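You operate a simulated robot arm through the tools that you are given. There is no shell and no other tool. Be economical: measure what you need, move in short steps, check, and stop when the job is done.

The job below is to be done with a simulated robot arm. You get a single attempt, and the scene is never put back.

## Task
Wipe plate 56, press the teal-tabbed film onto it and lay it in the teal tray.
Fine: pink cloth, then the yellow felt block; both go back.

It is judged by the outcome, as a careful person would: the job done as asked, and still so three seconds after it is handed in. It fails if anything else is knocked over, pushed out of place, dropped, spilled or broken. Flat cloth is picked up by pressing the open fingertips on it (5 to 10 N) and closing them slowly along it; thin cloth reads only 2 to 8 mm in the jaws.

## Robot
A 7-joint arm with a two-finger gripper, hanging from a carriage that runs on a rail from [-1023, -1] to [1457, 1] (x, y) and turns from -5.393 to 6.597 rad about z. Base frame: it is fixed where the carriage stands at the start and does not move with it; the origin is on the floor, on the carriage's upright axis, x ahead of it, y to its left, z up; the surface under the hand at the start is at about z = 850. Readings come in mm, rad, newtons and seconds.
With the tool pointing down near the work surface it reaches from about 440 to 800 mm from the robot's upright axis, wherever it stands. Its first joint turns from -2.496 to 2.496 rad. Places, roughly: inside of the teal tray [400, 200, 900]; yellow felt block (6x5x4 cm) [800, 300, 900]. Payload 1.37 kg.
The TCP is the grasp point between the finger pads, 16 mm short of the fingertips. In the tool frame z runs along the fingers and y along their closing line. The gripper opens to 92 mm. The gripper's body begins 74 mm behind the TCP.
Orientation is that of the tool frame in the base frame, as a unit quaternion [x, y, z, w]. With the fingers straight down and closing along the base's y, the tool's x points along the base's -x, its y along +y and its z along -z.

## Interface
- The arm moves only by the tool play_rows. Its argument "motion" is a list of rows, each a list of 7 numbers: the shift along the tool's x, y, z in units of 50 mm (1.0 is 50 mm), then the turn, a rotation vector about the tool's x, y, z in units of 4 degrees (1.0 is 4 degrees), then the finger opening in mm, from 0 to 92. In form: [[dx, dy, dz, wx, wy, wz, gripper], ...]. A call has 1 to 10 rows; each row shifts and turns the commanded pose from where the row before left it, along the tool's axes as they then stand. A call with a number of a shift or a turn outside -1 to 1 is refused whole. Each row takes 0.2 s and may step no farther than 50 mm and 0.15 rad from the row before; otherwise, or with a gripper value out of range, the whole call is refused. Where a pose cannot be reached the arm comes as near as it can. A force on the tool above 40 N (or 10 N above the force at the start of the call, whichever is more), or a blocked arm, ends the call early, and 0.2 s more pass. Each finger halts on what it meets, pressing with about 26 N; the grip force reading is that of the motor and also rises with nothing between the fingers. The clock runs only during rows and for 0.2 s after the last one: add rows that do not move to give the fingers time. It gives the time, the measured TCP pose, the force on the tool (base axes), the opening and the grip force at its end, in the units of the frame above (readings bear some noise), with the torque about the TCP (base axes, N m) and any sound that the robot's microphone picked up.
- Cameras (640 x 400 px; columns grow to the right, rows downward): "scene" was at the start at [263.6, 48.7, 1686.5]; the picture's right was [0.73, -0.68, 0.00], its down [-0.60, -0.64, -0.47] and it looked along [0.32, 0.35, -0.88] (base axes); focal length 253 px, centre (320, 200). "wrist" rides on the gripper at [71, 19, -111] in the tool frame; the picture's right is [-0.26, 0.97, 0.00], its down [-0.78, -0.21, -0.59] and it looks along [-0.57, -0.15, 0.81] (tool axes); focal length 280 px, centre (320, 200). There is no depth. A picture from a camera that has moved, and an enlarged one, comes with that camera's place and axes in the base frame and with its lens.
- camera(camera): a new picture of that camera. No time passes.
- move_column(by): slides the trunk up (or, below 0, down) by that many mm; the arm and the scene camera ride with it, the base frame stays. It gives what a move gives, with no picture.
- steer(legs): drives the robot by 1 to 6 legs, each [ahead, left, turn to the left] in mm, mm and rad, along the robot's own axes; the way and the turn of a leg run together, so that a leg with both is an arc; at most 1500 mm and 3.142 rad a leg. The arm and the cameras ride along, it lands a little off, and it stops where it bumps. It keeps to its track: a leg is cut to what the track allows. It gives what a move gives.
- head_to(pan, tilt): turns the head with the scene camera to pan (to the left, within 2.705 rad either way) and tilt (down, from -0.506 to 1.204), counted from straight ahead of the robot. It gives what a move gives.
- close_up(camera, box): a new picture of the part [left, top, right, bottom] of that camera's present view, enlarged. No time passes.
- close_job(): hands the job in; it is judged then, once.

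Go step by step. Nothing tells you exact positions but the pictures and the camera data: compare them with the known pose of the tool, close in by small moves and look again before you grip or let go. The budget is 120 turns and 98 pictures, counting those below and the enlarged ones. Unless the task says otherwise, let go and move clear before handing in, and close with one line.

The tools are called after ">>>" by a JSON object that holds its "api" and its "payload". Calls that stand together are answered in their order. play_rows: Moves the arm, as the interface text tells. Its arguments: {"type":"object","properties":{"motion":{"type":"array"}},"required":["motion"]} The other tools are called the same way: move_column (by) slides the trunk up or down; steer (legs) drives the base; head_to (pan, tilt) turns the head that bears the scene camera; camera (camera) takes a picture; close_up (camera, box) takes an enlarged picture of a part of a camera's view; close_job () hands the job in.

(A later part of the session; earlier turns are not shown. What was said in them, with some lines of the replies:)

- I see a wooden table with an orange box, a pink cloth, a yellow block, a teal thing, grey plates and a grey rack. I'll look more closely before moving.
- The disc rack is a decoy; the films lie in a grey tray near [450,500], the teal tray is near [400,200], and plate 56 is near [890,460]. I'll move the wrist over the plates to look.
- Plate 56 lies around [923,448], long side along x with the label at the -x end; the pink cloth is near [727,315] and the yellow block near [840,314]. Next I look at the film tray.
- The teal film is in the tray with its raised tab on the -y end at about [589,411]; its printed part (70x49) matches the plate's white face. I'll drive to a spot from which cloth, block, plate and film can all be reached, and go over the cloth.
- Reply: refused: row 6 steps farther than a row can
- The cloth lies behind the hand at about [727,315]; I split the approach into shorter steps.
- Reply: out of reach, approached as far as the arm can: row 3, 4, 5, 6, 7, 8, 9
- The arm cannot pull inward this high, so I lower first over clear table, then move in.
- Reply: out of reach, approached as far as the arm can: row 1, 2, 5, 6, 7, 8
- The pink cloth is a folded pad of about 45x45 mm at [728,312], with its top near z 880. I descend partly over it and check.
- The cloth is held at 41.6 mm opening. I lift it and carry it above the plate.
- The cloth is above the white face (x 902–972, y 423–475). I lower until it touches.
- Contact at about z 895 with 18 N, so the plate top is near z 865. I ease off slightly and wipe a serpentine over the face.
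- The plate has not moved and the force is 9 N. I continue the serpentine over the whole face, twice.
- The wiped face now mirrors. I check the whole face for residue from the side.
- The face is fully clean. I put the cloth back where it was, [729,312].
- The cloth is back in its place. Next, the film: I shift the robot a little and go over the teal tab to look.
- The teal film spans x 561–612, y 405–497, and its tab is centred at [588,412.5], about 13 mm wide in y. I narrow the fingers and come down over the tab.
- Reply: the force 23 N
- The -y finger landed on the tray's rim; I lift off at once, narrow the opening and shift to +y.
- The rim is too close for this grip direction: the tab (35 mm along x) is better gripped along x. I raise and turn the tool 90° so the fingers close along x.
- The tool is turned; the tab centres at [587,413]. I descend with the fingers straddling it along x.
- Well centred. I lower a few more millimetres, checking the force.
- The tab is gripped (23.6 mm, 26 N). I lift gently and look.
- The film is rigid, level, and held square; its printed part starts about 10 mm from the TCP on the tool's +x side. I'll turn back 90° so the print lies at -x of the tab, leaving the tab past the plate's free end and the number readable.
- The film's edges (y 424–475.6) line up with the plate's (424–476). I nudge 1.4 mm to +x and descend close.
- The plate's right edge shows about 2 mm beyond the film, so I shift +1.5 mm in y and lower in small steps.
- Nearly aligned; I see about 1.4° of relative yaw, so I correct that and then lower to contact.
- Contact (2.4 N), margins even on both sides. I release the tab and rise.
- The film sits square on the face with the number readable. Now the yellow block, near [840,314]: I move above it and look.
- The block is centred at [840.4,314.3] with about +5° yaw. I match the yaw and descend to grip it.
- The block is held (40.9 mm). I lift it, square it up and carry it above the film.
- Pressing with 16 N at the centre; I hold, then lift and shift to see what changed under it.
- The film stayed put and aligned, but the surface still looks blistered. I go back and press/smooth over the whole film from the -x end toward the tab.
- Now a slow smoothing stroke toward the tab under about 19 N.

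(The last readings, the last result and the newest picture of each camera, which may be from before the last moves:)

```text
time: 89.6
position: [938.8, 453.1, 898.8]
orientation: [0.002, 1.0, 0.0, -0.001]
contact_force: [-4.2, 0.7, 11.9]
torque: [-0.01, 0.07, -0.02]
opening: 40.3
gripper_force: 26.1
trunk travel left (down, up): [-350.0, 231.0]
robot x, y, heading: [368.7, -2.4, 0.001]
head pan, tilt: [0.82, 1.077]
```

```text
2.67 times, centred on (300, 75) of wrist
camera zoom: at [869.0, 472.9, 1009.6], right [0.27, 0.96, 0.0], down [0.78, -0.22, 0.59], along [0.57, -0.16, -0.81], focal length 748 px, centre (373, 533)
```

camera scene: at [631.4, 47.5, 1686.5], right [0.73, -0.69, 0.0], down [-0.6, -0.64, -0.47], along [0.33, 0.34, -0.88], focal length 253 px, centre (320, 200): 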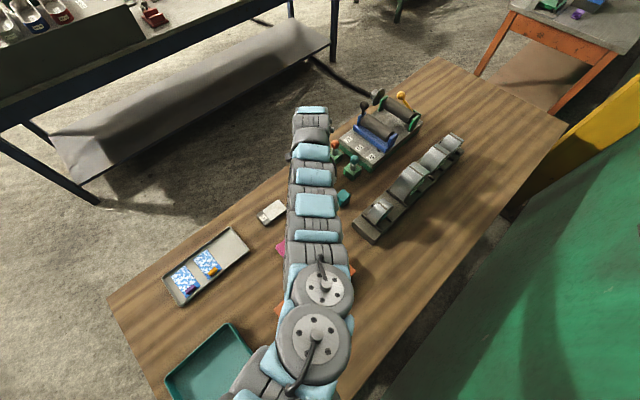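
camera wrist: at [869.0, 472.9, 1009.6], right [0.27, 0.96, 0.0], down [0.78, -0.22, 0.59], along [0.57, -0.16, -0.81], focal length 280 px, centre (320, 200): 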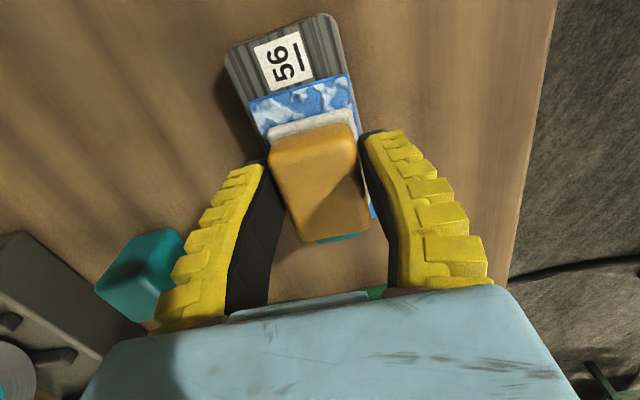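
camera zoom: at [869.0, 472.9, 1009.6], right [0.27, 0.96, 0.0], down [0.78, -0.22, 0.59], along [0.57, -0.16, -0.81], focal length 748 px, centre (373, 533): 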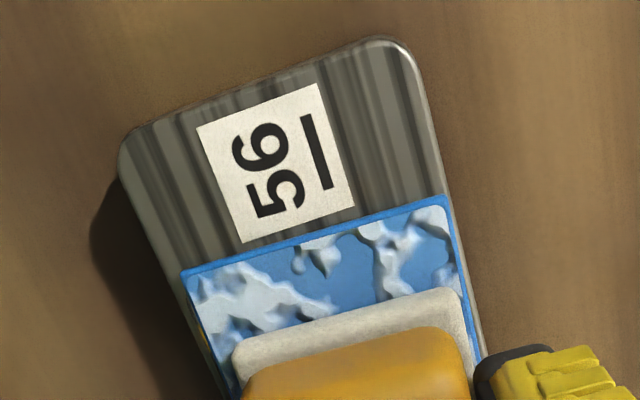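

The film is centred and square, and the blisters look softer. I continue smoothing strokes over the whole film.

>>> {"api": "play_rows", "payload": {"motion": [[0, -0.06, 0.01, 0, 0, 0, 25], [0.1, 0, 0, 0, 0, 0, 25], [0.1, 0, 0, 0, 0, 0, 25], [0.1, 0, 0, 0, 0, 0, 25], [0, 0, 0, 0, 0, 0, 25], [-0.1, 0, 0, 0, 0, 0, 25], [-0.1, 0, 0, 0, 0, 0, 25], [-0.1, 0, 0, 0, 0, 0, 25], [0, 0, 0, 0, 0, 0, 25]]}}

>>> {"api": "play_rows", "payload": {"motion": [[0, 0.1, 0, 0, 0, 0, 25], [0.1, 0.02, 0, 0, 0, 0, 25], [0.1, 0, 0, 0, 0, 0, 25], [0.15, 0, 0, 0, 0, 0, 25], [0, 0, 0, 0, 0, 0, 25], [-0.1, 0, 0, 0, 0, 0, 25], [-0.1, 0, 0, 0, 0, 0, 25], [-0.18, 0, 0, 0, 0, 0, 25], [0, 0, 0, 0, 0, 0, 25]]}}

>>> {"api": "close_up", "payload": {"camera": "wrist", "box": [210, 0, 390, 150]}}

```text
time: 91.6
position: [940.9, 449.7, 898.7]
orientation: [0.002, 1.0, 0.001, 0.0]
contact_force: [-1.6, 1.1, 8.2]
torque: [0.05, 0.08, 0.05]
opening: 39.9
gripper_force: 26.1
trunk travel left (down, up): [-350.0, 231.0]
robot x, y, heading: [366.4, 0.2, -0.003]
head pan, tilt: [0.82, 1.077]
```

```text
time: 93.6
position: [942.1, 454.8, 898.3]
orientation: [0.002, 1.0, 0.001, -0.001]
contact_force: [-3.3, 0.5, 13.6]
torque: [-0.01, 0.09, -0.04]
opening: 40.3
gripper_force: 25.8
trunk travel left (down, up): [-350.0, 231.0]
robot x, y, heading: [371.0, 1.1, -0.004]
head pan, tilt: [0.82, 1.077]
```

```text
2.67 times, centred on (300, 75) of wrist
camera zoom: at [870.9, 476.2, 1009.1], right [0.27, 0.96, 0.0], down [0.78, -0.22, 0.59], along [0.57, -0.16, -0.81], focal length 748 px, centre (373, 533)
```

zoom: 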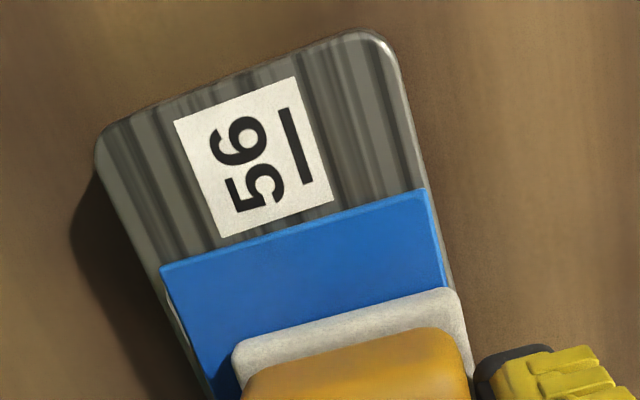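

The blisters are gone: the film is smooth blue. I lift and check the rest of it.

>>> {"api": "play_rows", "payload": {"motion": [[0, 0, -0.3, 0, 0, 0, 25], [0.5, -0.5, -0.5, 0, 0, 0, 25], [0.5, -0.5, 0, 0, 0, 0, 25], [0, -0.7, 0, 0, 0, 0, 25], [0, -0.7, 0, 0, 0, 0, 25], [0, 0, 0, 0, 0, 0, 25]]}}

>>> {"api": "close_up", "payload": {"camera": "wrist", "box": [440, 40, 570, 240]}}

```text
time: 95.0
position: [890.9, 335.1, 939.2]
orientation: [0.003, 1.0, -0.001, 0.0]
contact_force: [-0.4, -0.8, -1.1]
torque: [0.03, -0.03, -0.03]
opening: 39.3
gripper_force: 25.9
trunk travel left (down, up): [-350.0, 231.0]
robot x, y, heading: [366.1, 0.7, -0.005]
head pan, tilt: [0.82, 1.077]
```

```text
2.00 times, centred on (505, 140) of wrist
camera zoom: at [819.1, 355.2, 1048.8], right [0.27, 0.96, 0.0], down [0.78, -0.22, 0.59], along [0.57, -0.16, -0.81], focal length 561 px, centre (-50, 320)
```

zoom: 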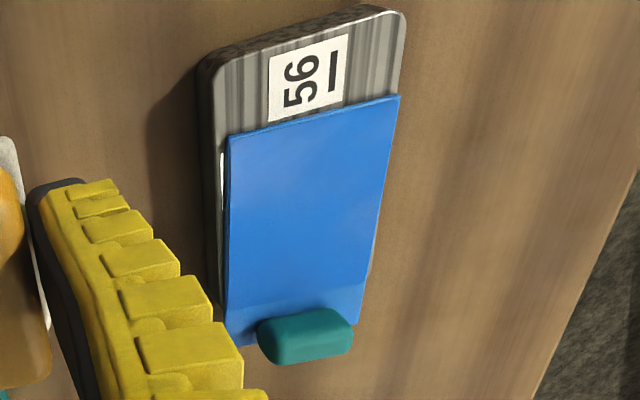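

Film fully bonded. I return the block to [841,312] with its +5° yaw.

>>> {"api": "play_rows", "payload": {"motion": [[0.5, -0.23, 0, 0, 0, 0, 25], [0.5, -0.23, 0, 0, 0, -0.6, 25], [0, 0, 0.4, 0, 0, -0.6, 25], [0, 0, 0.4, 0, 0, 0, 25], [0, 0, 0.2, 0, 0, 0, 25], [0, 0, 0, 0, 0, 0, 25]]}}

>>> {"api": "camera", "payload": {"camera": "wrist"}}

```text
time: 96.4
position: [842.4, 311.5, 887.1]
orientation: [-0.04, 0.999, 0.0, 0.0]
contact_force: [0.1, 0.5, -0.6]
torque: [0.02, 0.03, -0.01]
opening: 39.4
gripper_force: 26.6
trunk travel left (down, up): [-350.0, 231.0]
robot x, y, heading: [368.1, -3.2, -0.004]
head pan, tilt: [0.82, 1.077]
```

```text
26 pictures are left
camera wrist: at [768.5, 326.2, 998.0], right [0.19, 0.98, 0.0], down [0.79, -0.15, 0.59], along [0.58, -0.11, -0.81], focal length 280 px, centre (320, 200)
```

wrist: 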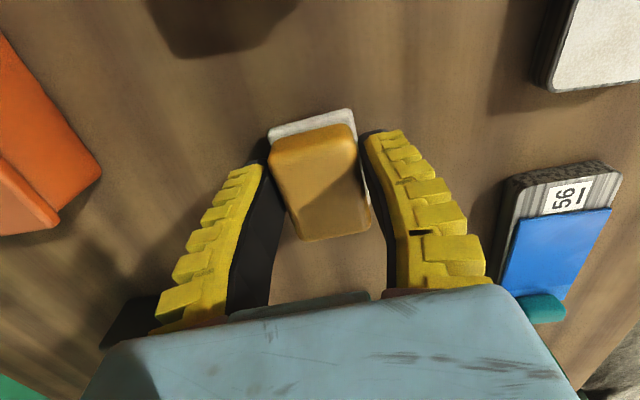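

>>> {"api": "play_rows", "payload": {"motion": [[0.01, 0, 0.04, 0, 0, 0, 25], [0, 0, 0, 0, 0, 0, 25]]}}

```text
time: 97.0
position: [840.7, 311.6, 886.1]
orientation: [-0.039, 0.999, 0.0, 0.0]
contact_force: [0.5, 0.0, -0.3]
torque: [-0.01, 0.0, 0.01]
opening: 39.4
gripper_force: 26.3
trunk travel left (down, up): [-350.0, 231.0]
robot x, y, heading: [366.5, -6.6, -0.002]
head pan, tilt: [0.82, 1.077]
```

>>> {"api": "play_rows", "payload": {"motion": [[0, 0, 0.05, 0, 0, 0, 25], [0, 0, 0, 0, 0, 0, 25]]}}

```text
time: 97.6
position: [841.0, 313.3, 882.4]
orientation: [-0.04, 0.999, 0.0, 0.001]
contact_force: [1.0, -0.2, -0.4]
torque: [-0.02, -0.05, 0.04]
opening: 39.4
gripper_force: 25.4
trunk travel left (down, up): [-350.0, 231.0]
robot x, y, heading: [368.4, 1.6, 0.0]
head pan, tilt: [0.82, 1.077]
```

>>> {"api": "play_rows", "payload": {"motion": [[0, 0, 0.03, 0, 0, 0, 25], [0, 0, 0, 0, 0, 0, 25]]}}

```text
time: 98.2
position: [840.3, 312.5, 882.4]
orientation: [-0.039, 0.999, 0.0, -0.001]
contact_force: [0.6, -0.4, -2.2]
torque: [0.01, -0.02, 0.03]
opening: 39.2
gripper_force: 25.8
trunk travel left (down, up): [-350.0, 231.0]
robot x, y, heading: [370.8, 5.4, -0.006]
head pan, tilt: [0.82, 1.077]
```

>>> {"api": "play_rows", "payload": {"motion": [[0, 0, 0.03, 0, 0, 0, 25], [0, 0, 0, 0, 0, 0, 25]]}}

```text
time: 98.8
position: [841.0, 313.4, 881.8]
orientation: [-0.04, 0.999, 0.0, 0.0]
contact_force: [-1.9, -2.0, 8.7]
torque: [0.01, 0.27, 0.08]
opening: 40.3
gripper_force: 26.1
trunk travel left (down, up): [-350.0, 231.0]
robot x, y, heading: [365.2, 2.4, -0.004]
head pan, tilt: [0.82, 1.077]
```

It is standing on the table (8.7 N). I let go and rise.

>>> {"api": "play_rows", "payload": {"motion": [[0, 0, 0, 0, 0, 0, 42], [0, 0, 0, 0, 0, 0, 55], [0, 0, 0, 0, 0, 0, 75], [0, 0, 0, 0, 0, 0, 80], [0, 0, -0.5, 0, 0, 0, 80], [0, 0, -0.8, 0, 0, 0.6, 80], [0, 0, -0.3, 0, 0, 0.6, 80], [0, 0, 0, 0, 0, 0, 80]]}}

>>> {"api": "camera", "payload": {"camera": "wrist"}}

```text
time: 100.6
position: [841.2, 313.6, 961.2]
orientation: [0.002, 1.0, 0.001, 0.001]
contact_force: [-0.9, -0.2, 0.3]
torque: [0.02, 0.0, -0.03]
opening: 81.4
gripper_force: 1.2
trunk travel left (down, up): [-350.0, 231.0]
robot x, y, heading: [363.8, 0.1, -0.004]
head pan, tilt: [0.82, 1.077]
```

```text
25 pictures are left
camera wrist: at [769.4, 332.8, 1071.5], right [0.27, 0.96, 0.0], down [0.78, -0.22, 0.59], along [0.57, -0.16, -0.81], focal length 280 px, centre (320, 200)
```

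wrist: 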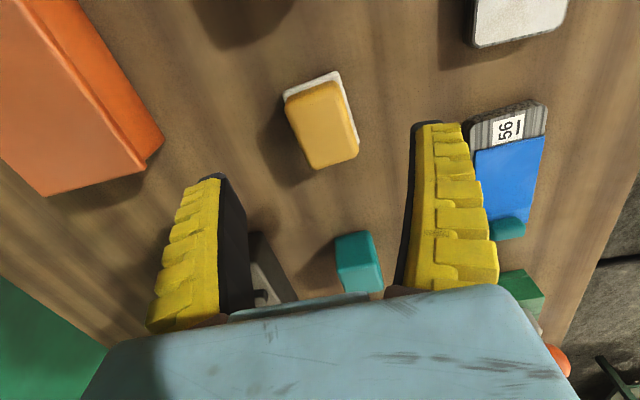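

The block stands in its place. Now the plate: I go above its middle section to grip it by the sides.

>>> {"api": "play_rows", "payload": {"motion": [[-0.28, 0.55, 0, 0, 0, 0, 80], [-0.28, 0.55, 0, 0, 0, 0, 80], [-0.28, 0.55, 0, 0, 0, 0, 80], [-0.28, 0.55, 0, 0, 0, 0, 80], [-0.28, 0.55, 0, 0, 0, 0, 80], [0, 0, 0.5, 0, 0, 0, 80], [0, 0, 0.4, 0, 0, 0, 80], [0, 0, 0, 0, 0, 0, 80]]}}

>>> {"api": "camera", "payload": {"camera": "wrist"}}

```text
time: 102.4
position: [911.0, 451.8, 916.7]
orientation: [0.003, 1.0, 0.0, 0.0]
contact_force: [1.0, -0.8, 0.5]
torque: [-0.02, -0.03, -0.01]
opening: 81.0
gripper_force: 1.0
trunk travel left (down, up): [-350.0, 231.0]
robot x, y, heading: [370.2, 4.1, -0.002]
head pan, tilt: [0.82, 1.077]
```

```text
24 pictures are left
camera wrist: at [839.9, 470.7, 1025.8], right [0.27, 0.96, 0.0], down [0.78, -0.22, 0.59], along [0.57, -0.16, -0.81], focal length 280 px, centre (320, 200)
```

wrist: 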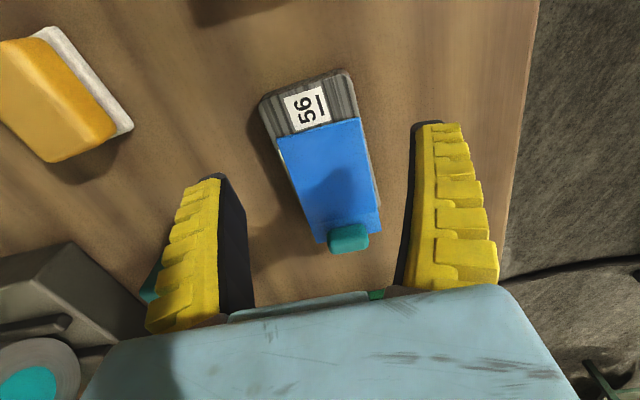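

>>> {"api": "close_up", "payload": {"camera": "wrist", "box": [240, 60, 400, 260]}}

```text
2.00 times, centred on (320, 160) of wrist
camera zoom: at [839.9, 470.7, 1025.8], right [0.27, 0.96, 0.0], down [0.78, -0.22, 0.59], along [0.57, -0.16, -0.81], focal length 561 px, centre (320, 280)
```

zoom: 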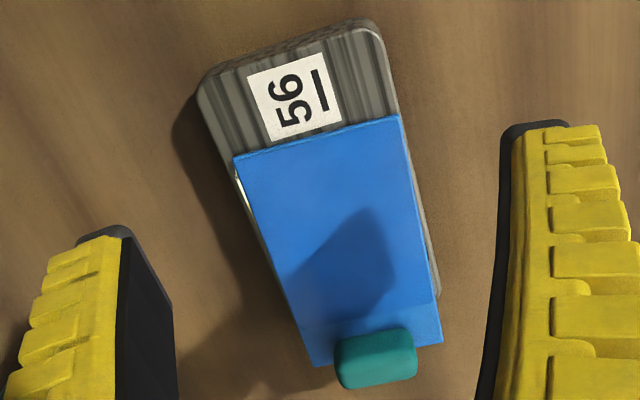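

The film lies neatly on the face. I descend beside the plate and grip its sides.

>>> {"api": "play_rows", "payload": {"motion": [[0, 0.0, 0.4, 0, 0, 0, 80], [0, 0, 0.4, 0, 0, 0, 80], [0, 0, 0.12, 0, 0, 0, 80], [0, 0, 0, 0, 0, 0, 80]]}}

>>> {"api": "play_rows", "payload": {"motion": [[0, 0, 0, 0, 0, 0, 68], [0, 0, 0, 0, 0, 0, 58], [0, 0, 0, 0, 0, 0, 48], [0, 0, 0, 0, 0, 0, 36], [0, 0, 0, 0, 0, 0, 36]]}}

>>> {"api": "camera", "payload": {"camera": "wrist"}}

```text
time: 103.4
position: [911.4, 449.6, 868.8]
orientation: [0.002, 1.0, 0.0, 0.0]
contact_force: [-0.2, -0.1, 0.9]
torque: [0.02, 0.02, 0.01]
opening: 81.4
gripper_force: 1.1
trunk travel left (down, up): [-350.0, 231.0]
robot x, y, heading: [367.3, -2.0, -0.006]
head pan, tilt: [0.82, 1.077]
```

```text
time: 104.6
position: [910.2, 450.1, 870.3]
orientation: [0.003, 1.0, 0.0, 0.0]
contact_force: [-4.4, -4.2, 11.3]
torque: [-0.05, 0.06, 0.17]
opening: 53.1
gripper_force: 25.8
trunk travel left (down, up): [-350.0, 231.0]
robot x, y, heading: [364.6, 2.9, -0.004]
head pan, tilt: [0.82, 1.077]
```

```text
22 pictures are left
camera wrist: at [840.1, 470.0, 980.2], right [0.27, 0.96, 0.0], down [0.78, -0.22, 0.59], along [0.57, -0.16, -0.81], focal length 280 px, centre (320, 200)
```

wrist: 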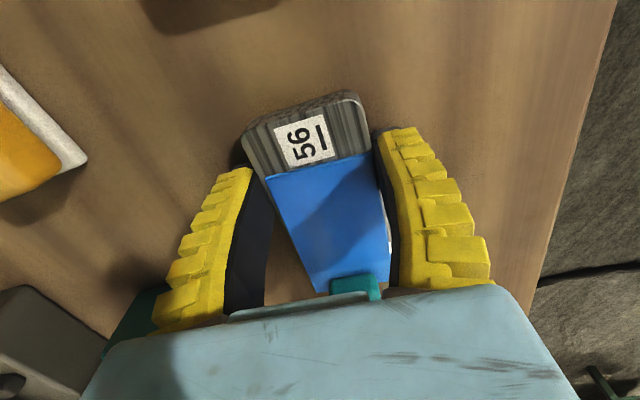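

Gripped at 53 mm. I lift a little and check that it stays level.

>>> {"api": "play_rows", "payload": {"motion": [[0, 0, -0.2, 0, 0, 0, 36], [0, 0, -0.3, 0, 0, 0, 36], [0, 0, -0.5, 0, 0, 0, 36], [0, 0, 0, 0, 0, 0, 36]]}}

>>> {"api": "camera", "payload": {"camera": "wrist"}}

```text
time: 105.6
position: [909.0, 449.7, 920.0]
orientation: [0.003, 1.0, 0.001, -0.001]
contact_force: [0.2, 0.4, -6.6]
torque: [0.0, 0.11, -0.02]
opening: 49.4
gripper_force: 26.7
trunk travel left (down, up): [-350.0, 231.0]
robot x, y, heading: [367.7, -0.7, -0.008]
head pan, tilt: [0.82, 1.077]
```

```text
21 pictures are left
camera wrist: at [839.0, 469.4, 1029.9], right [0.27, 0.96, 0.0], down [0.78, -0.22, 0.59], along [0.57, -0.16, -0.81], focal length 280 px, centre (320, 200)
```

wrist: 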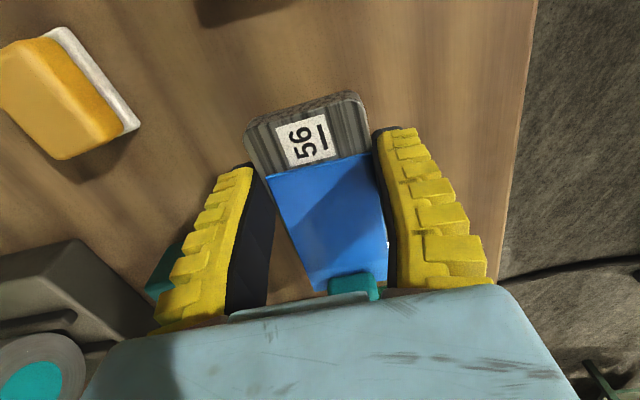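

It holds level (6.6 N weight). I lift higher and drive toward the teal tray.

>>> {"api": "play_rows", "payload": {"motion": [[0, 0, -0.4, 0, 0, 0, 30], [0, 0, -0.4, 0, 0, 0, 30], [0, 0, -0.1, 0, 0, 0, 30], [0, 0, 0, 0, 0, 0, 30]]}}

>>> {"api": "steer", "payload": {"legs": [[-300, 0, 0], [-267, 0, 0]]}}

>>> {"api": "camera", "payload": {"camera": "wrist"}}

>>> {"api": "camera", "payload": {"camera": "scene"}}

```text
time: 106.6
position: [910.9, 451.7, 963.7]
orientation: [0.003, 1.0, 0.0, 0.0]
contact_force: [-0.6, -0.5, -6.1]
torque: [-0.01, 0.07, 0.04]
opening: 49.5
gripper_force: 26.1
trunk travel left (down, up): [-350.0, 231.0]
robot x, y, heading: [364.6, -0.6, 0.0]
head pan, tilt: [0.82, 1.077]
```

```text
time: 110.2
position: [344.5, 447.3, 964.7]
orientation: [0.004, 1.0, 0.0, 0.0]
contact_force: [0.5, -0.4, -5.9]
torque: [-0.03, 0.09, -0.03]
opening: 49.1
gripper_force: 25.8
trunk travel left (down, up): [-350.0, 231.0]
robot x, y, heading: [-200.8, -4.9, -0.01]
head pan, tilt: [0.82, 1.077]
```

```text
20 pictures are left
camera wrist: at [273.2, 467.7, 1074.4], right [0.27, 0.96, 0.0], down [0.78, -0.22, 0.59], along [0.57, -0.16, -0.81], focal length 280 px, centre (320, 200)
```

wrist: 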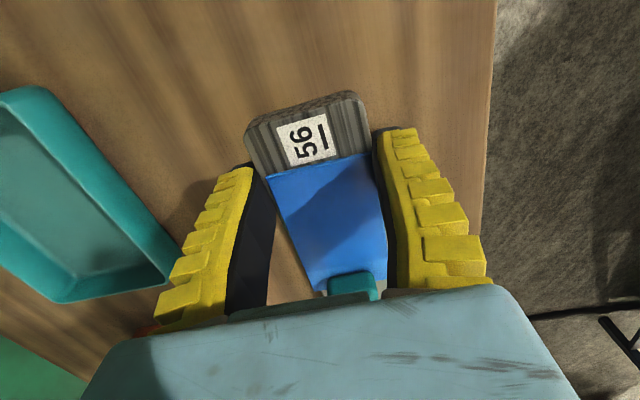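

```text
19 pictures are left
camera scene: at [64.1, 46.1, 1686.3], right [0.73, -0.69, 0.0], down [-0.61, -0.64, -0.47], along [0.33, 0.34, -0.88], focal length 253 px, centre (320, 200)
```

scene: 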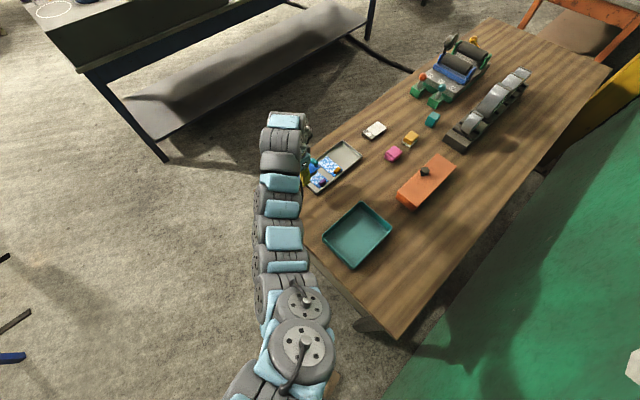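

The teal tray centres near [366,180]. I carry the plate over it at height.

>>> {"api": "play_rows", "payload": {"motion": [[0, -0.4, 0, 0, 0, 0, 30], [0, -0.75, 0, 0, 0, 0, 30], [0, -0.75, 0, 0, 0, 0, 30], [0, -0.75, 0, 0, 0, 0, 30], [0, -0.75, 0, 0, 0, 0, 30], [0, -0.75, 0, 0, 0, 0, 30], [0, -0.75, 0, 0, 0, 0, 30], [0, -0.44, 0, 0, 0, 0, 30], [0, 0, 0, 0, 0, 0, 30]]}}

>>> {"api": "camera", "payload": {"camera": "wrist"}}

>>> {"api": "camera", "payload": {"camera": "scene"}}

```text
time: 112.2
position: [343.2, 180.9, 965.0]
orientation: [0.003, 1.0, 0.0, 0.0]
contact_force: [0.1, 0.1, 0.2]
torque: [-0.03, -0.01, 0.01]
opening: 33.7
gripper_force: 2.5
trunk travel left (down, up): [-350.0, 231.0]
robot x, y, heading: [-200.2, 0.5, -0.003]
head pan, tilt: [0.82, 1.077]
```

```text
18 pictures are left
camera wrist: at [271.7, 200.8, 1074.4], right [0.27, 0.96, 0.0], down [0.78, -0.22, 0.59], along [0.57, -0.16, -0.81], focal length 280 px, centre (320, 200)
```

wrist: 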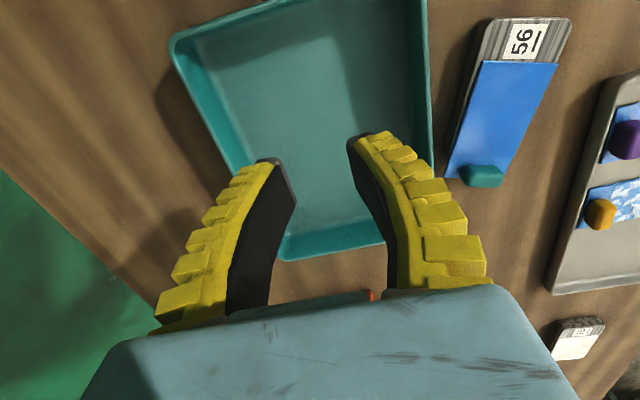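

```text
17 pictures are left
camera scene: at [64.4, 46.2, 1686.5], right [0.73, -0.69, 0.0], down [-0.61, -0.64, -0.47], along [0.33, 0.34, -0.88], focal length 253 px, centre (320, 200)
```

scene: 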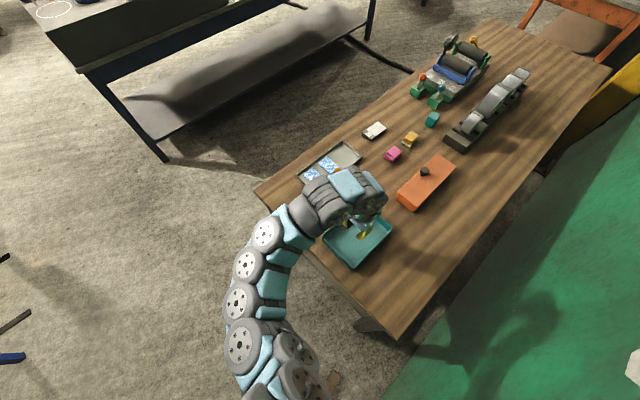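

The plate slipped out during the sideways move and now lies flat on the table between the tray and the film tray. I look closely before recovering it.

>>> {"api": "close_up", "payload": {"camera": "wrist", "box": [400, 0, 640, 220]}}

>>> {"api": "close_up", "payload": {"camera": "scene", "box": [260, 120, 500, 280]}}

```text
1.82 times, centred on (520, 110) of wrist
camera zoom: at [271.7, 200.8, 1074.4], right [0.27, 0.96, 0.0], down [0.78, -0.22, 0.59], along [0.57, -0.16, -0.81], focal length 510 px, centre (-44, 364)
```

zoom: 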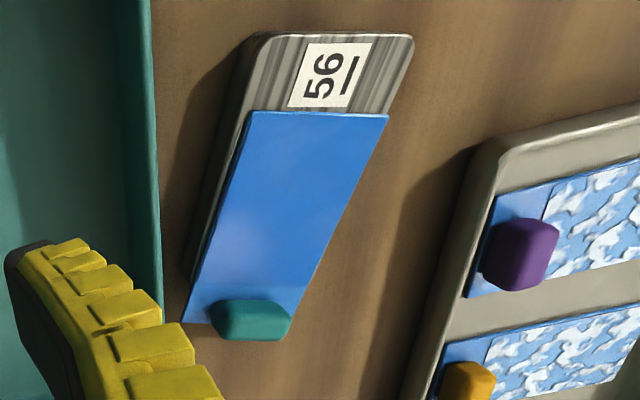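

```text
2.50 times, centred on (380, 200) of scene
camera zoom: at [64.4, 46.2, 1686.5], right [0.73, -0.69, 0.0], down [-0.61, -0.64, -0.47], along [0.33, 0.34, -0.88], focal length 633 px, centre (170, 200)
```

zoom: 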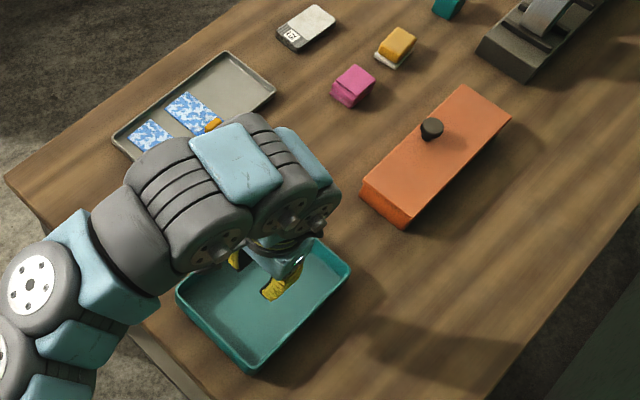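

The plate lies flat, film on, about [366,314] with -16° yaw; nothing else was touched. I go above it with matched yaw.

>>> {"api": "play_rows", "payload": {"motion": [[-0.1, 0.6, 0, 0, 0, 0, 62], [-0.1, 0.7, 0, 0, 0, 0, 62], [-0.1, 0.7, 0, 0, 0, 0, 62], [-0.13, 0.68, 0, 0, 0, 0, 62], [0, 0, 0, 0, 0, 1, 62], [0, 0, 0, 0, 0, 1, 62], [0, 0, 0, 0, 0, 1, 62], [0, 0, 0.3, 0, 0, 1, 62], [0, 0, 0.4, 0, 0, 0, 62], [0, 0, 0, 0, 0, 0, 62]]}}

>>> {"api": "camera", "payload": {"camera": "wrist"}}

```text
time: 114.4
position: [365.7, 315.7, 929.9]
orientation: [0.144, 0.99, 0.0, -0.001]
contact_force: [-0.2, -0.3, -0.7]
torque: [0.04, 0.01, 0.03]
opening: 64.4
gripper_force: 1.2
trunk travel left (down, up): [-350.0, 231.0]
robot x, y, heading: [-201.3, 1.3, -0.009]
head pan, tilt: [0.82, 1.077]
```

```text
14 pictures are left
camera wrist: at [301.8, 354.0, 1039.5], right [0.52, 0.85, 0.0], down [0.69, -0.42, 0.59], along [0.5, -0.31, -0.81], focal length 280 px, centre (320, 200)
```

wrist: 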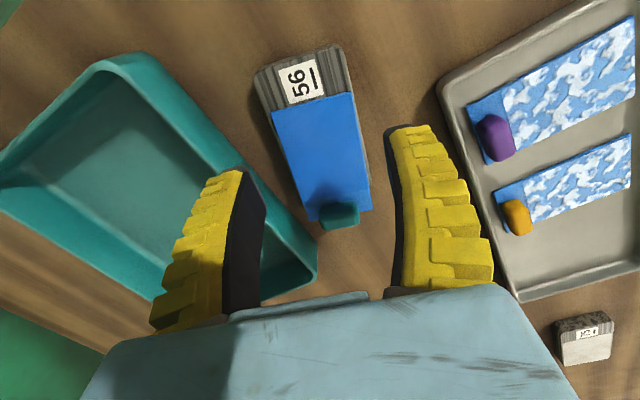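

Yaw and centring match. I descend alongside the plate, clear of the tray rim.

>>> {"api": "play_rows", "payload": {"motion": [[0, 0.0, 0.4, 0, 0, 0, 62], [0, 0, 0.4, 0, 0, 0, 62], [0, 0, 0.35, 0, 0, 0, 62], [0, 0, 0, 0, 0, 0, 62]]}}

>>> {"api": "camera", "payload": {"camera": "wrist"}}

```text
time: 115.4
position: [365.3, 314.9, 871.5]
orientation: [0.143, 0.99, 0.0, 0.0]
contact_force: [0.0, 0.4, -0.3]
torque: [0.01, 0.0, 0.01]
opening: 64.5
gripper_force: 2.2
trunk travel left (down, up): [-350.0, 231.0]
robot x, y, heading: [-199.0, -1.2, -0.005]
head pan, tilt: [0.82, 1.077]
```

```text
13 pictures are left
camera wrist: at [302.2, 353.5, 982.5], right [0.52, 0.85, 0.0], down [0.69, -0.42, 0.59], along [0.5, -0.31, -0.81], focal length 280 px, centre (320, 200)
```

wrist: 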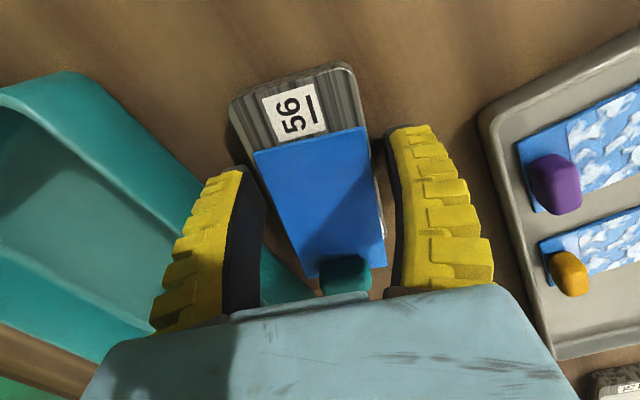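

>>> {"api": "play_rows", "payload": {"motion": [[0, 0, 0.09, 0, 0, 0, 62], [0, 0, 0, 0, 0, 0, 62]]}}

>>> {"api": "play_rows", "payload": {"motion": [[0, 0, 0, 0, 0, 0, 54], [0, 0, 0, 0, 0, 0, 46], [0, 0, 0, 0, 0, 0, 30], [0, 0, 0, 0, 0, 0, 10], [0, 0, 0, 0, 0, 0, 10]]}}

>>> {"api": "play_rows", "payload": {"motion": [[0, 0, -0.1, 0, 0, 0, 10], [0, 0, -0.1, 0, 0, 0, 10], [0, 0, -0.1, 0, 0, 0, 10], [0, 0, 0, 0, 0, 0, 10], [0, 0, 0, 0, 0, 0, 10]]}}

>>> {"api": "camera", "payload": {"camera": "wrist"}}

```text
time: 116.0
position: [365.3, 314.8, 867.7]
orientation: [0.142, 0.99, 0.0, 0.0]
contact_force: [-1.0, 0.4, 0.0]
torque: [0.02, 0.01, -0.01]
opening: 64.3
gripper_force: 1.6
trunk travel left (down, up): [-350.0, 231.0]
robot x, y, heading: [-201.7, -1.9, -0.009]
head pan, tilt: [0.82, 1.077]
```

```text
time: 117.2
position: [364.9, 314.6, 867.0]
orientation: [0.144, 0.99, 0.0, 0.0]
contact_force: [-3.7, -3.6, 10.2]
torque: [0.0, 0.09, 0.14]
opening: 53.2
gripper_force: 25.7
trunk travel left (down, up): [-350.0, 231.0]
robot x, y, heading: [-198.8, -2.6, -0.008]
head pan, tilt: [0.82, 1.077]
```

```text
time: 118.4
position: [365.6, 314.8, 881.4]
orientation: [0.143, 0.99, 0.0, 0.001]
contact_force: [-0.1, 0.0, -6.9]
torque: [-0.01, 0.01, 0.0]
opening: 52.3
gripper_force: 25.9
trunk travel left (down, up): [-350.0, 231.0]
robot x, y, heading: [-198.3, -3.2, -0.008]
head pan, tilt: [0.82, 1.077]
```

```text
12 pictures are left
camera wrist: at [301.9, 353.3, 992.4], right [0.52, 0.85, 0.0], down [0.69, -0.42, 0.59], along [0.5, -0.31, -0.81], focal length 280 px, centre (320, 200)
```

wrist: 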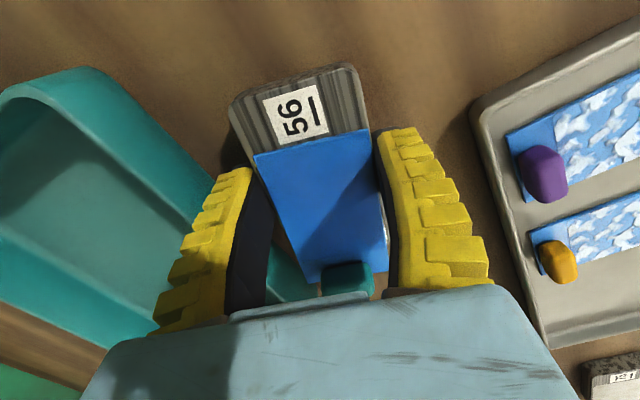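

Balanced grip this time (no torque). I lift slowly to clear the tray rim.

>>> {"api": "play_rows", "payload": {"motion": [[0, 0, -0.08, 0, 0, 0, 10], [0, 0, -0.15, 0, 0, 0, 10], [0, 0, -0.2, 0, 0, 0, 10], [0, 0, -0.2, 0, 0, 0, 10], [0, 0, -0.2, 0, 0, 0, 10], [0, 0, -0.15, 0, 0, 0, 10], [0, 0, -0.08, 0, 0, 0, 10], [0, 0, 0, 0, 0, 0, 10]]}}

>>> {"api": "camera", "payload": {"camera": "wrist"}}

```text
time: 120.2
position: [365.5, 313.6, 935.5]
orientation: [0.143, 0.99, -0.001, 0.0]
contact_force: [0.1, -0.2, -6.8]
torque: [0.03, 0.03, 0.01]
opening: 52.0
gripper_force: 25.8
trunk travel left (down, up): [-350.0, 231.0]
robot x, y, heading: [-201.8, -1.9, -0.011]
head pan, tilt: [0.82, 1.077]
```

```text
11 pictures are left
camera wrist: at [301.8, 353.0, 1045.4], right [0.52, 0.85, 0.0], down [0.69, -0.42, 0.59], along [0.5, -0.31, -0.81], focal length 280 px, centre (320, 200)
```

wrist: 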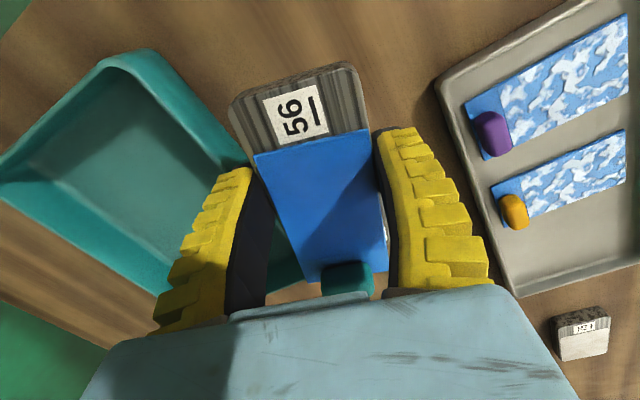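

>>> {"api": "play_rows", "payload": {"motion": [[-0.02, -0.1, 0, 0, 0, 0, 10], [-0.04, -0.18, 0, 0, 0, 0, 10], [-0.05, -0.25, 0, 0, 0, 0, 10], [-0.06, -0.3, 0, 0, 0, 0, 10], [-0.06, -0.3, 0, 0, 0, 0, 10], [-0.06, -0.3, 0, 0, 0, 0, 10], [-0.06, -0.3, 0, 0, 0, 0, 10], [-0.06, -0.3, 0, 0, 0, 0, 10], [-0.06, -0.3, 0, 0, 0, 0, 10], [-0.05, -0.2, 0, 0, 0, 0, 10]]}}

>>> {"api": "camera", "payload": {"camera": "wrist"}}

```text
time: 122.4
position: [353.9, 185.9, 934.2]
orientation: [0.143, 0.99, 0.0, 0.0]
contact_force: [0.1, -0.6, -6.8]
torque: [0.0, -0.01, 0.01]
opening: 52.1
gripper_force: 26.1
trunk travel left (down, up): [-350.0, 231.0]
robot x, y, heading: [-198.4, 1.7, -0.012]
head pan, tilt: [0.82, 1.077]
```

```text
10 pictures are left
camera wrist: at [290.8, 224.7, 1045.3], right [0.53, 0.85, 0.0], down [0.69, -0.42, 0.59], along [0.5, -0.31, -0.81], focal length 280 px, centre (320, 200)
```

wrist: 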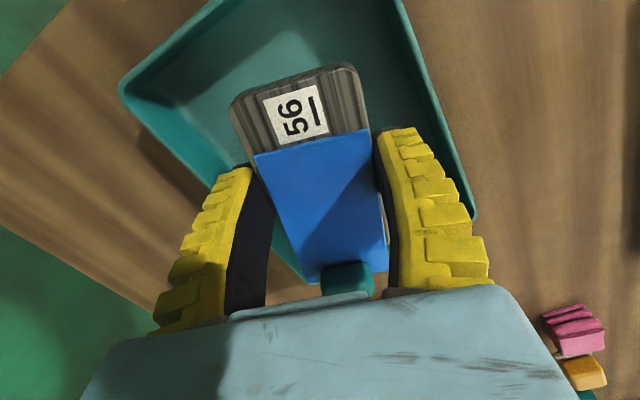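

The plate hangs well inside the tray walls. I lower it slowly to the floor.

>>> {"api": "play_rows", "payload": {"motion": [[0, 0, 0.1, 0, 0, 0, 10], [0, 0, 0.2, 0, 0, 0, 10], [0, 0, 0.2, 0, 0, 0, 10], [0, 0, 0.2, 0, 0, 0, 10], [0, 0, 0.2, 0, 0, 0, 10], [0, 0, 0.15, 0, 0, 0, 10], [0, 0, 0, 0, 0, 0, 10]]}}

>>> {"api": "play_rows", "payload": {"motion": [[0, 0, 0.06, 0, 0, 0, 10], [0, 0, 0, 0, 0, 0, 10]]}}

```text
time: 124.0
position: [355.4, 185.4, 883.3]
orientation: [0.144, 0.99, 0.0, -0.001]
contact_force: [-0.1, 0.2, -6.7]
torque: [0.03, 0.03, 0.01]
opening: 52.3
gripper_force: 26.0
trunk travel left (down, up): [-350.0, 231.0]
robot x, y, heading: [-201.3, -3.1, -0.006]
head pan, tilt: [0.82, 1.077]
```

```text
time: 124.6
position: [354.5, 184.8, 880.4]
orientation: [0.143, 0.99, 0.0, 0.0]
contact_force: [-0.8, -0.1, -6.5]
torque: [0.0, 0.02, 0.03]
opening: 52.1
gripper_force: 26.2
trunk travel left (down, up): [-350.0, 231.0]
robot x, y, heading: [-200.8, 4.4, -0.009]
head pan, tilt: [0.82, 1.077]
```

>>> {"api": "play_rows", "payload": {"motion": [[0, 0, 0.08, 0, 0, 0, 10], [0, 0, 0, 0, 0, 0, 10]]}}

>>> {"api": "play_rows", "payload": {"motion": [[0, 0, 0.04, 0, 0, 0, 10], [0, 0, 0, 0, 0, 0, 10]]}}

```text
time: 125.2
position: [354.9, 186.3, 875.1]
orientation: [0.143, 0.99, 0.0, -0.001]
contact_force: [-0.6, -0.3, -6.8]
torque: [-0.01, -0.01, -0.05]
opening: 52.1
gripper_force: 26.1
trunk travel left (down, up): [-350.0, 231.0]
robot x, y, heading: [-200.6, -3.0, -0.011]
head pan, tilt: [0.82, 1.077]
```

```text
time: 125.8
position: [354.5, 186.4, 872.9]
orientation: [0.143, 0.99, 0.0, 0.0]
contact_force: [0.0, 0.6, -6.8]
torque: [-0.01, 0.03, -0.02]
opening: 52.3
gripper_force: 26.3
trunk travel left (down, up): [-350.0, 231.0]
robot x, y, heading: [-198.2, 0.4, -0.004]
head pan, tilt: [0.82, 1.077]
```

>>> {"api": "play_rows", "payload": {"motion": [[0, 0, 0.04, 0, 0, 0, 10], [0, 0, 0, 0, 0, 0, 10]]}}

>>> {"api": "play_rows", "payload": {"motion": [[0, 0, 0.02, 0, 0, 0, 10], [0, 0, 0, 0, 0, 0, 10]]}}

```text
time: 126.4
position: [354.1, 186.4, 871.8]
orientation: [0.144, 0.99, 0.001, 0.0]
contact_force: [-4.3, -1.7, 6.0]
torque: [0.03, -0.05, -0.05]
opening: 52.8
gripper_force: 26.6
trunk travel left (down, up): [-350.0, 231.0]
robot x, y, heading: [-200.0, -0.6, -0.011]
head pan, tilt: [0.82, 1.077]
```

```text
time: 127.0
position: [355.4, 185.6, 870.1]
orientation: [0.144, 0.99, 0.001, 0.0]
contact_force: [-6.4, -2.6, 15.0]
torque: [-0.02, 0.05, 0.08]
opening: 53.9
gripper_force: 25.7
trunk travel left (down, up): [-350.0, 231.0]
robot x, y, heading: [-198.4, -3.2, -0.008]
head pan, tilt: [0.82, 1.077]
```

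The plate rests on the tray floor. I open and rise clear.

>>> {"api": "play_rows", "payload": {"motion": [[0, 0, -0.02, 0, 0, 0, 40], [0, 0, 0, 0, 0, 0, 58], [0, 0, 0, 0, 0, 0, 70], [0, 0, 0, 0, 0, 0, 70], [0, 0, -0.4, 0, 0, 0, 70], [0, 0, -0.7, 0, 0, 0, 70], [0, 0, -0.8, 0, 0, 0, 70], [0, 0, 0, 0, 0, 0, 70]]}}

>>> {"api": "camera", "payload": {"camera": "wrist"}}

```text
time: 128.8
position: [355.3, 187.3, 967.7]
orientation: [0.143, 0.99, -0.001, 0.001]
contact_force: [0.0, 0.2, 0.6]
torque: [0.0, 0.02, 0.0]
opening: 71.9
gripper_force: 1.6
trunk travel left (down, up): [-350.0, 231.0]
robot x, y, heading: [-199.2, -1.0, -0.006]
head pan, tilt: [0.82, 1.077]
```

```text
9 pictures are left
camera wrist: at [292.0, 225.6, 1078.2], right [0.53, 0.85, 0.0], down [0.69, -0.42, 0.59], along [0.5, -0.31, -0.81], focal length 280 px, centre (320, 200)
```

wrist: 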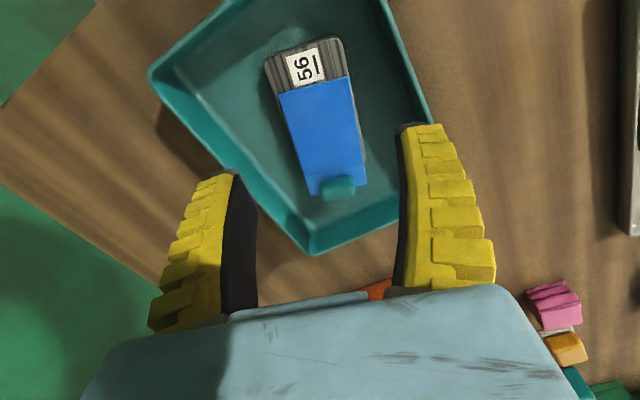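

The plate lies flat in the tray with the film on it. I take a last close look at the plate and the whole scene.

>>> {"api": "close_up", "payload": {"camera": "wrist", "box": [240, 20, 400, 220]}}

>>> {"api": "close_up", "payload": {"camera": "scene", "box": [260, 20, 560, 280]}}

```text
2.00 times, centred on (320, 120) of wrist
camera zoom: at [292.0, 225.6, 1078.2], right [0.53, 0.85, 0.0], down [0.69, -0.42, 0.59], along [0.5, -0.31, -0.81], focal length 561 px, centre (320, 360)
```

zoom: 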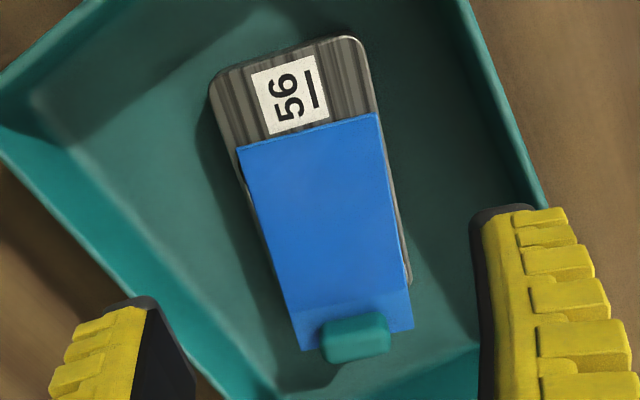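

```text
1.54 times, centred on (410, 150) of scene
camera zoom: at [64.4, 46.3, 1686.5], right [0.73, -0.69, 0.0], down [-0.61, -0.64, -0.47], along [0.33, 0.34, -0.88], focal length 389 px, centre (182, 277)
```

zoom: 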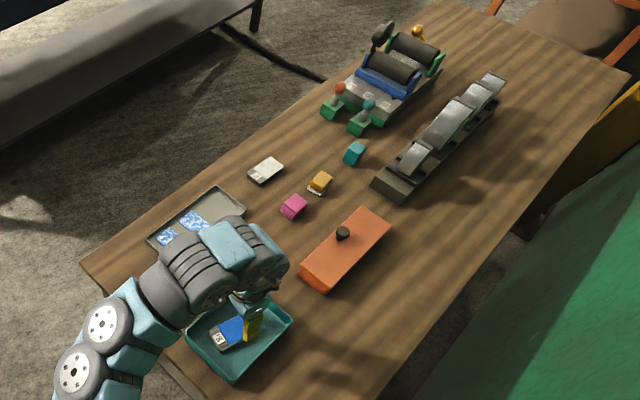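

Everything is in place: the plate lies in the teal tray with the smoothed film on its face, the cloth and block are back, and the hand is clear. I hand in.

>>> {"api": "close_job", "payload": {}}

```text
The job is handed in.
```

Plate 56 is wiped, the teal-tabbed film is pressed smooth onto its face, and it lies in the teal tray. While I carried it, the plate slipped from the gripper and fell about 9 cm onto the table. It landed flat with the film still on, and I saw no damage to it or anything else. The pink cloth and yellow felt block are back in their places.
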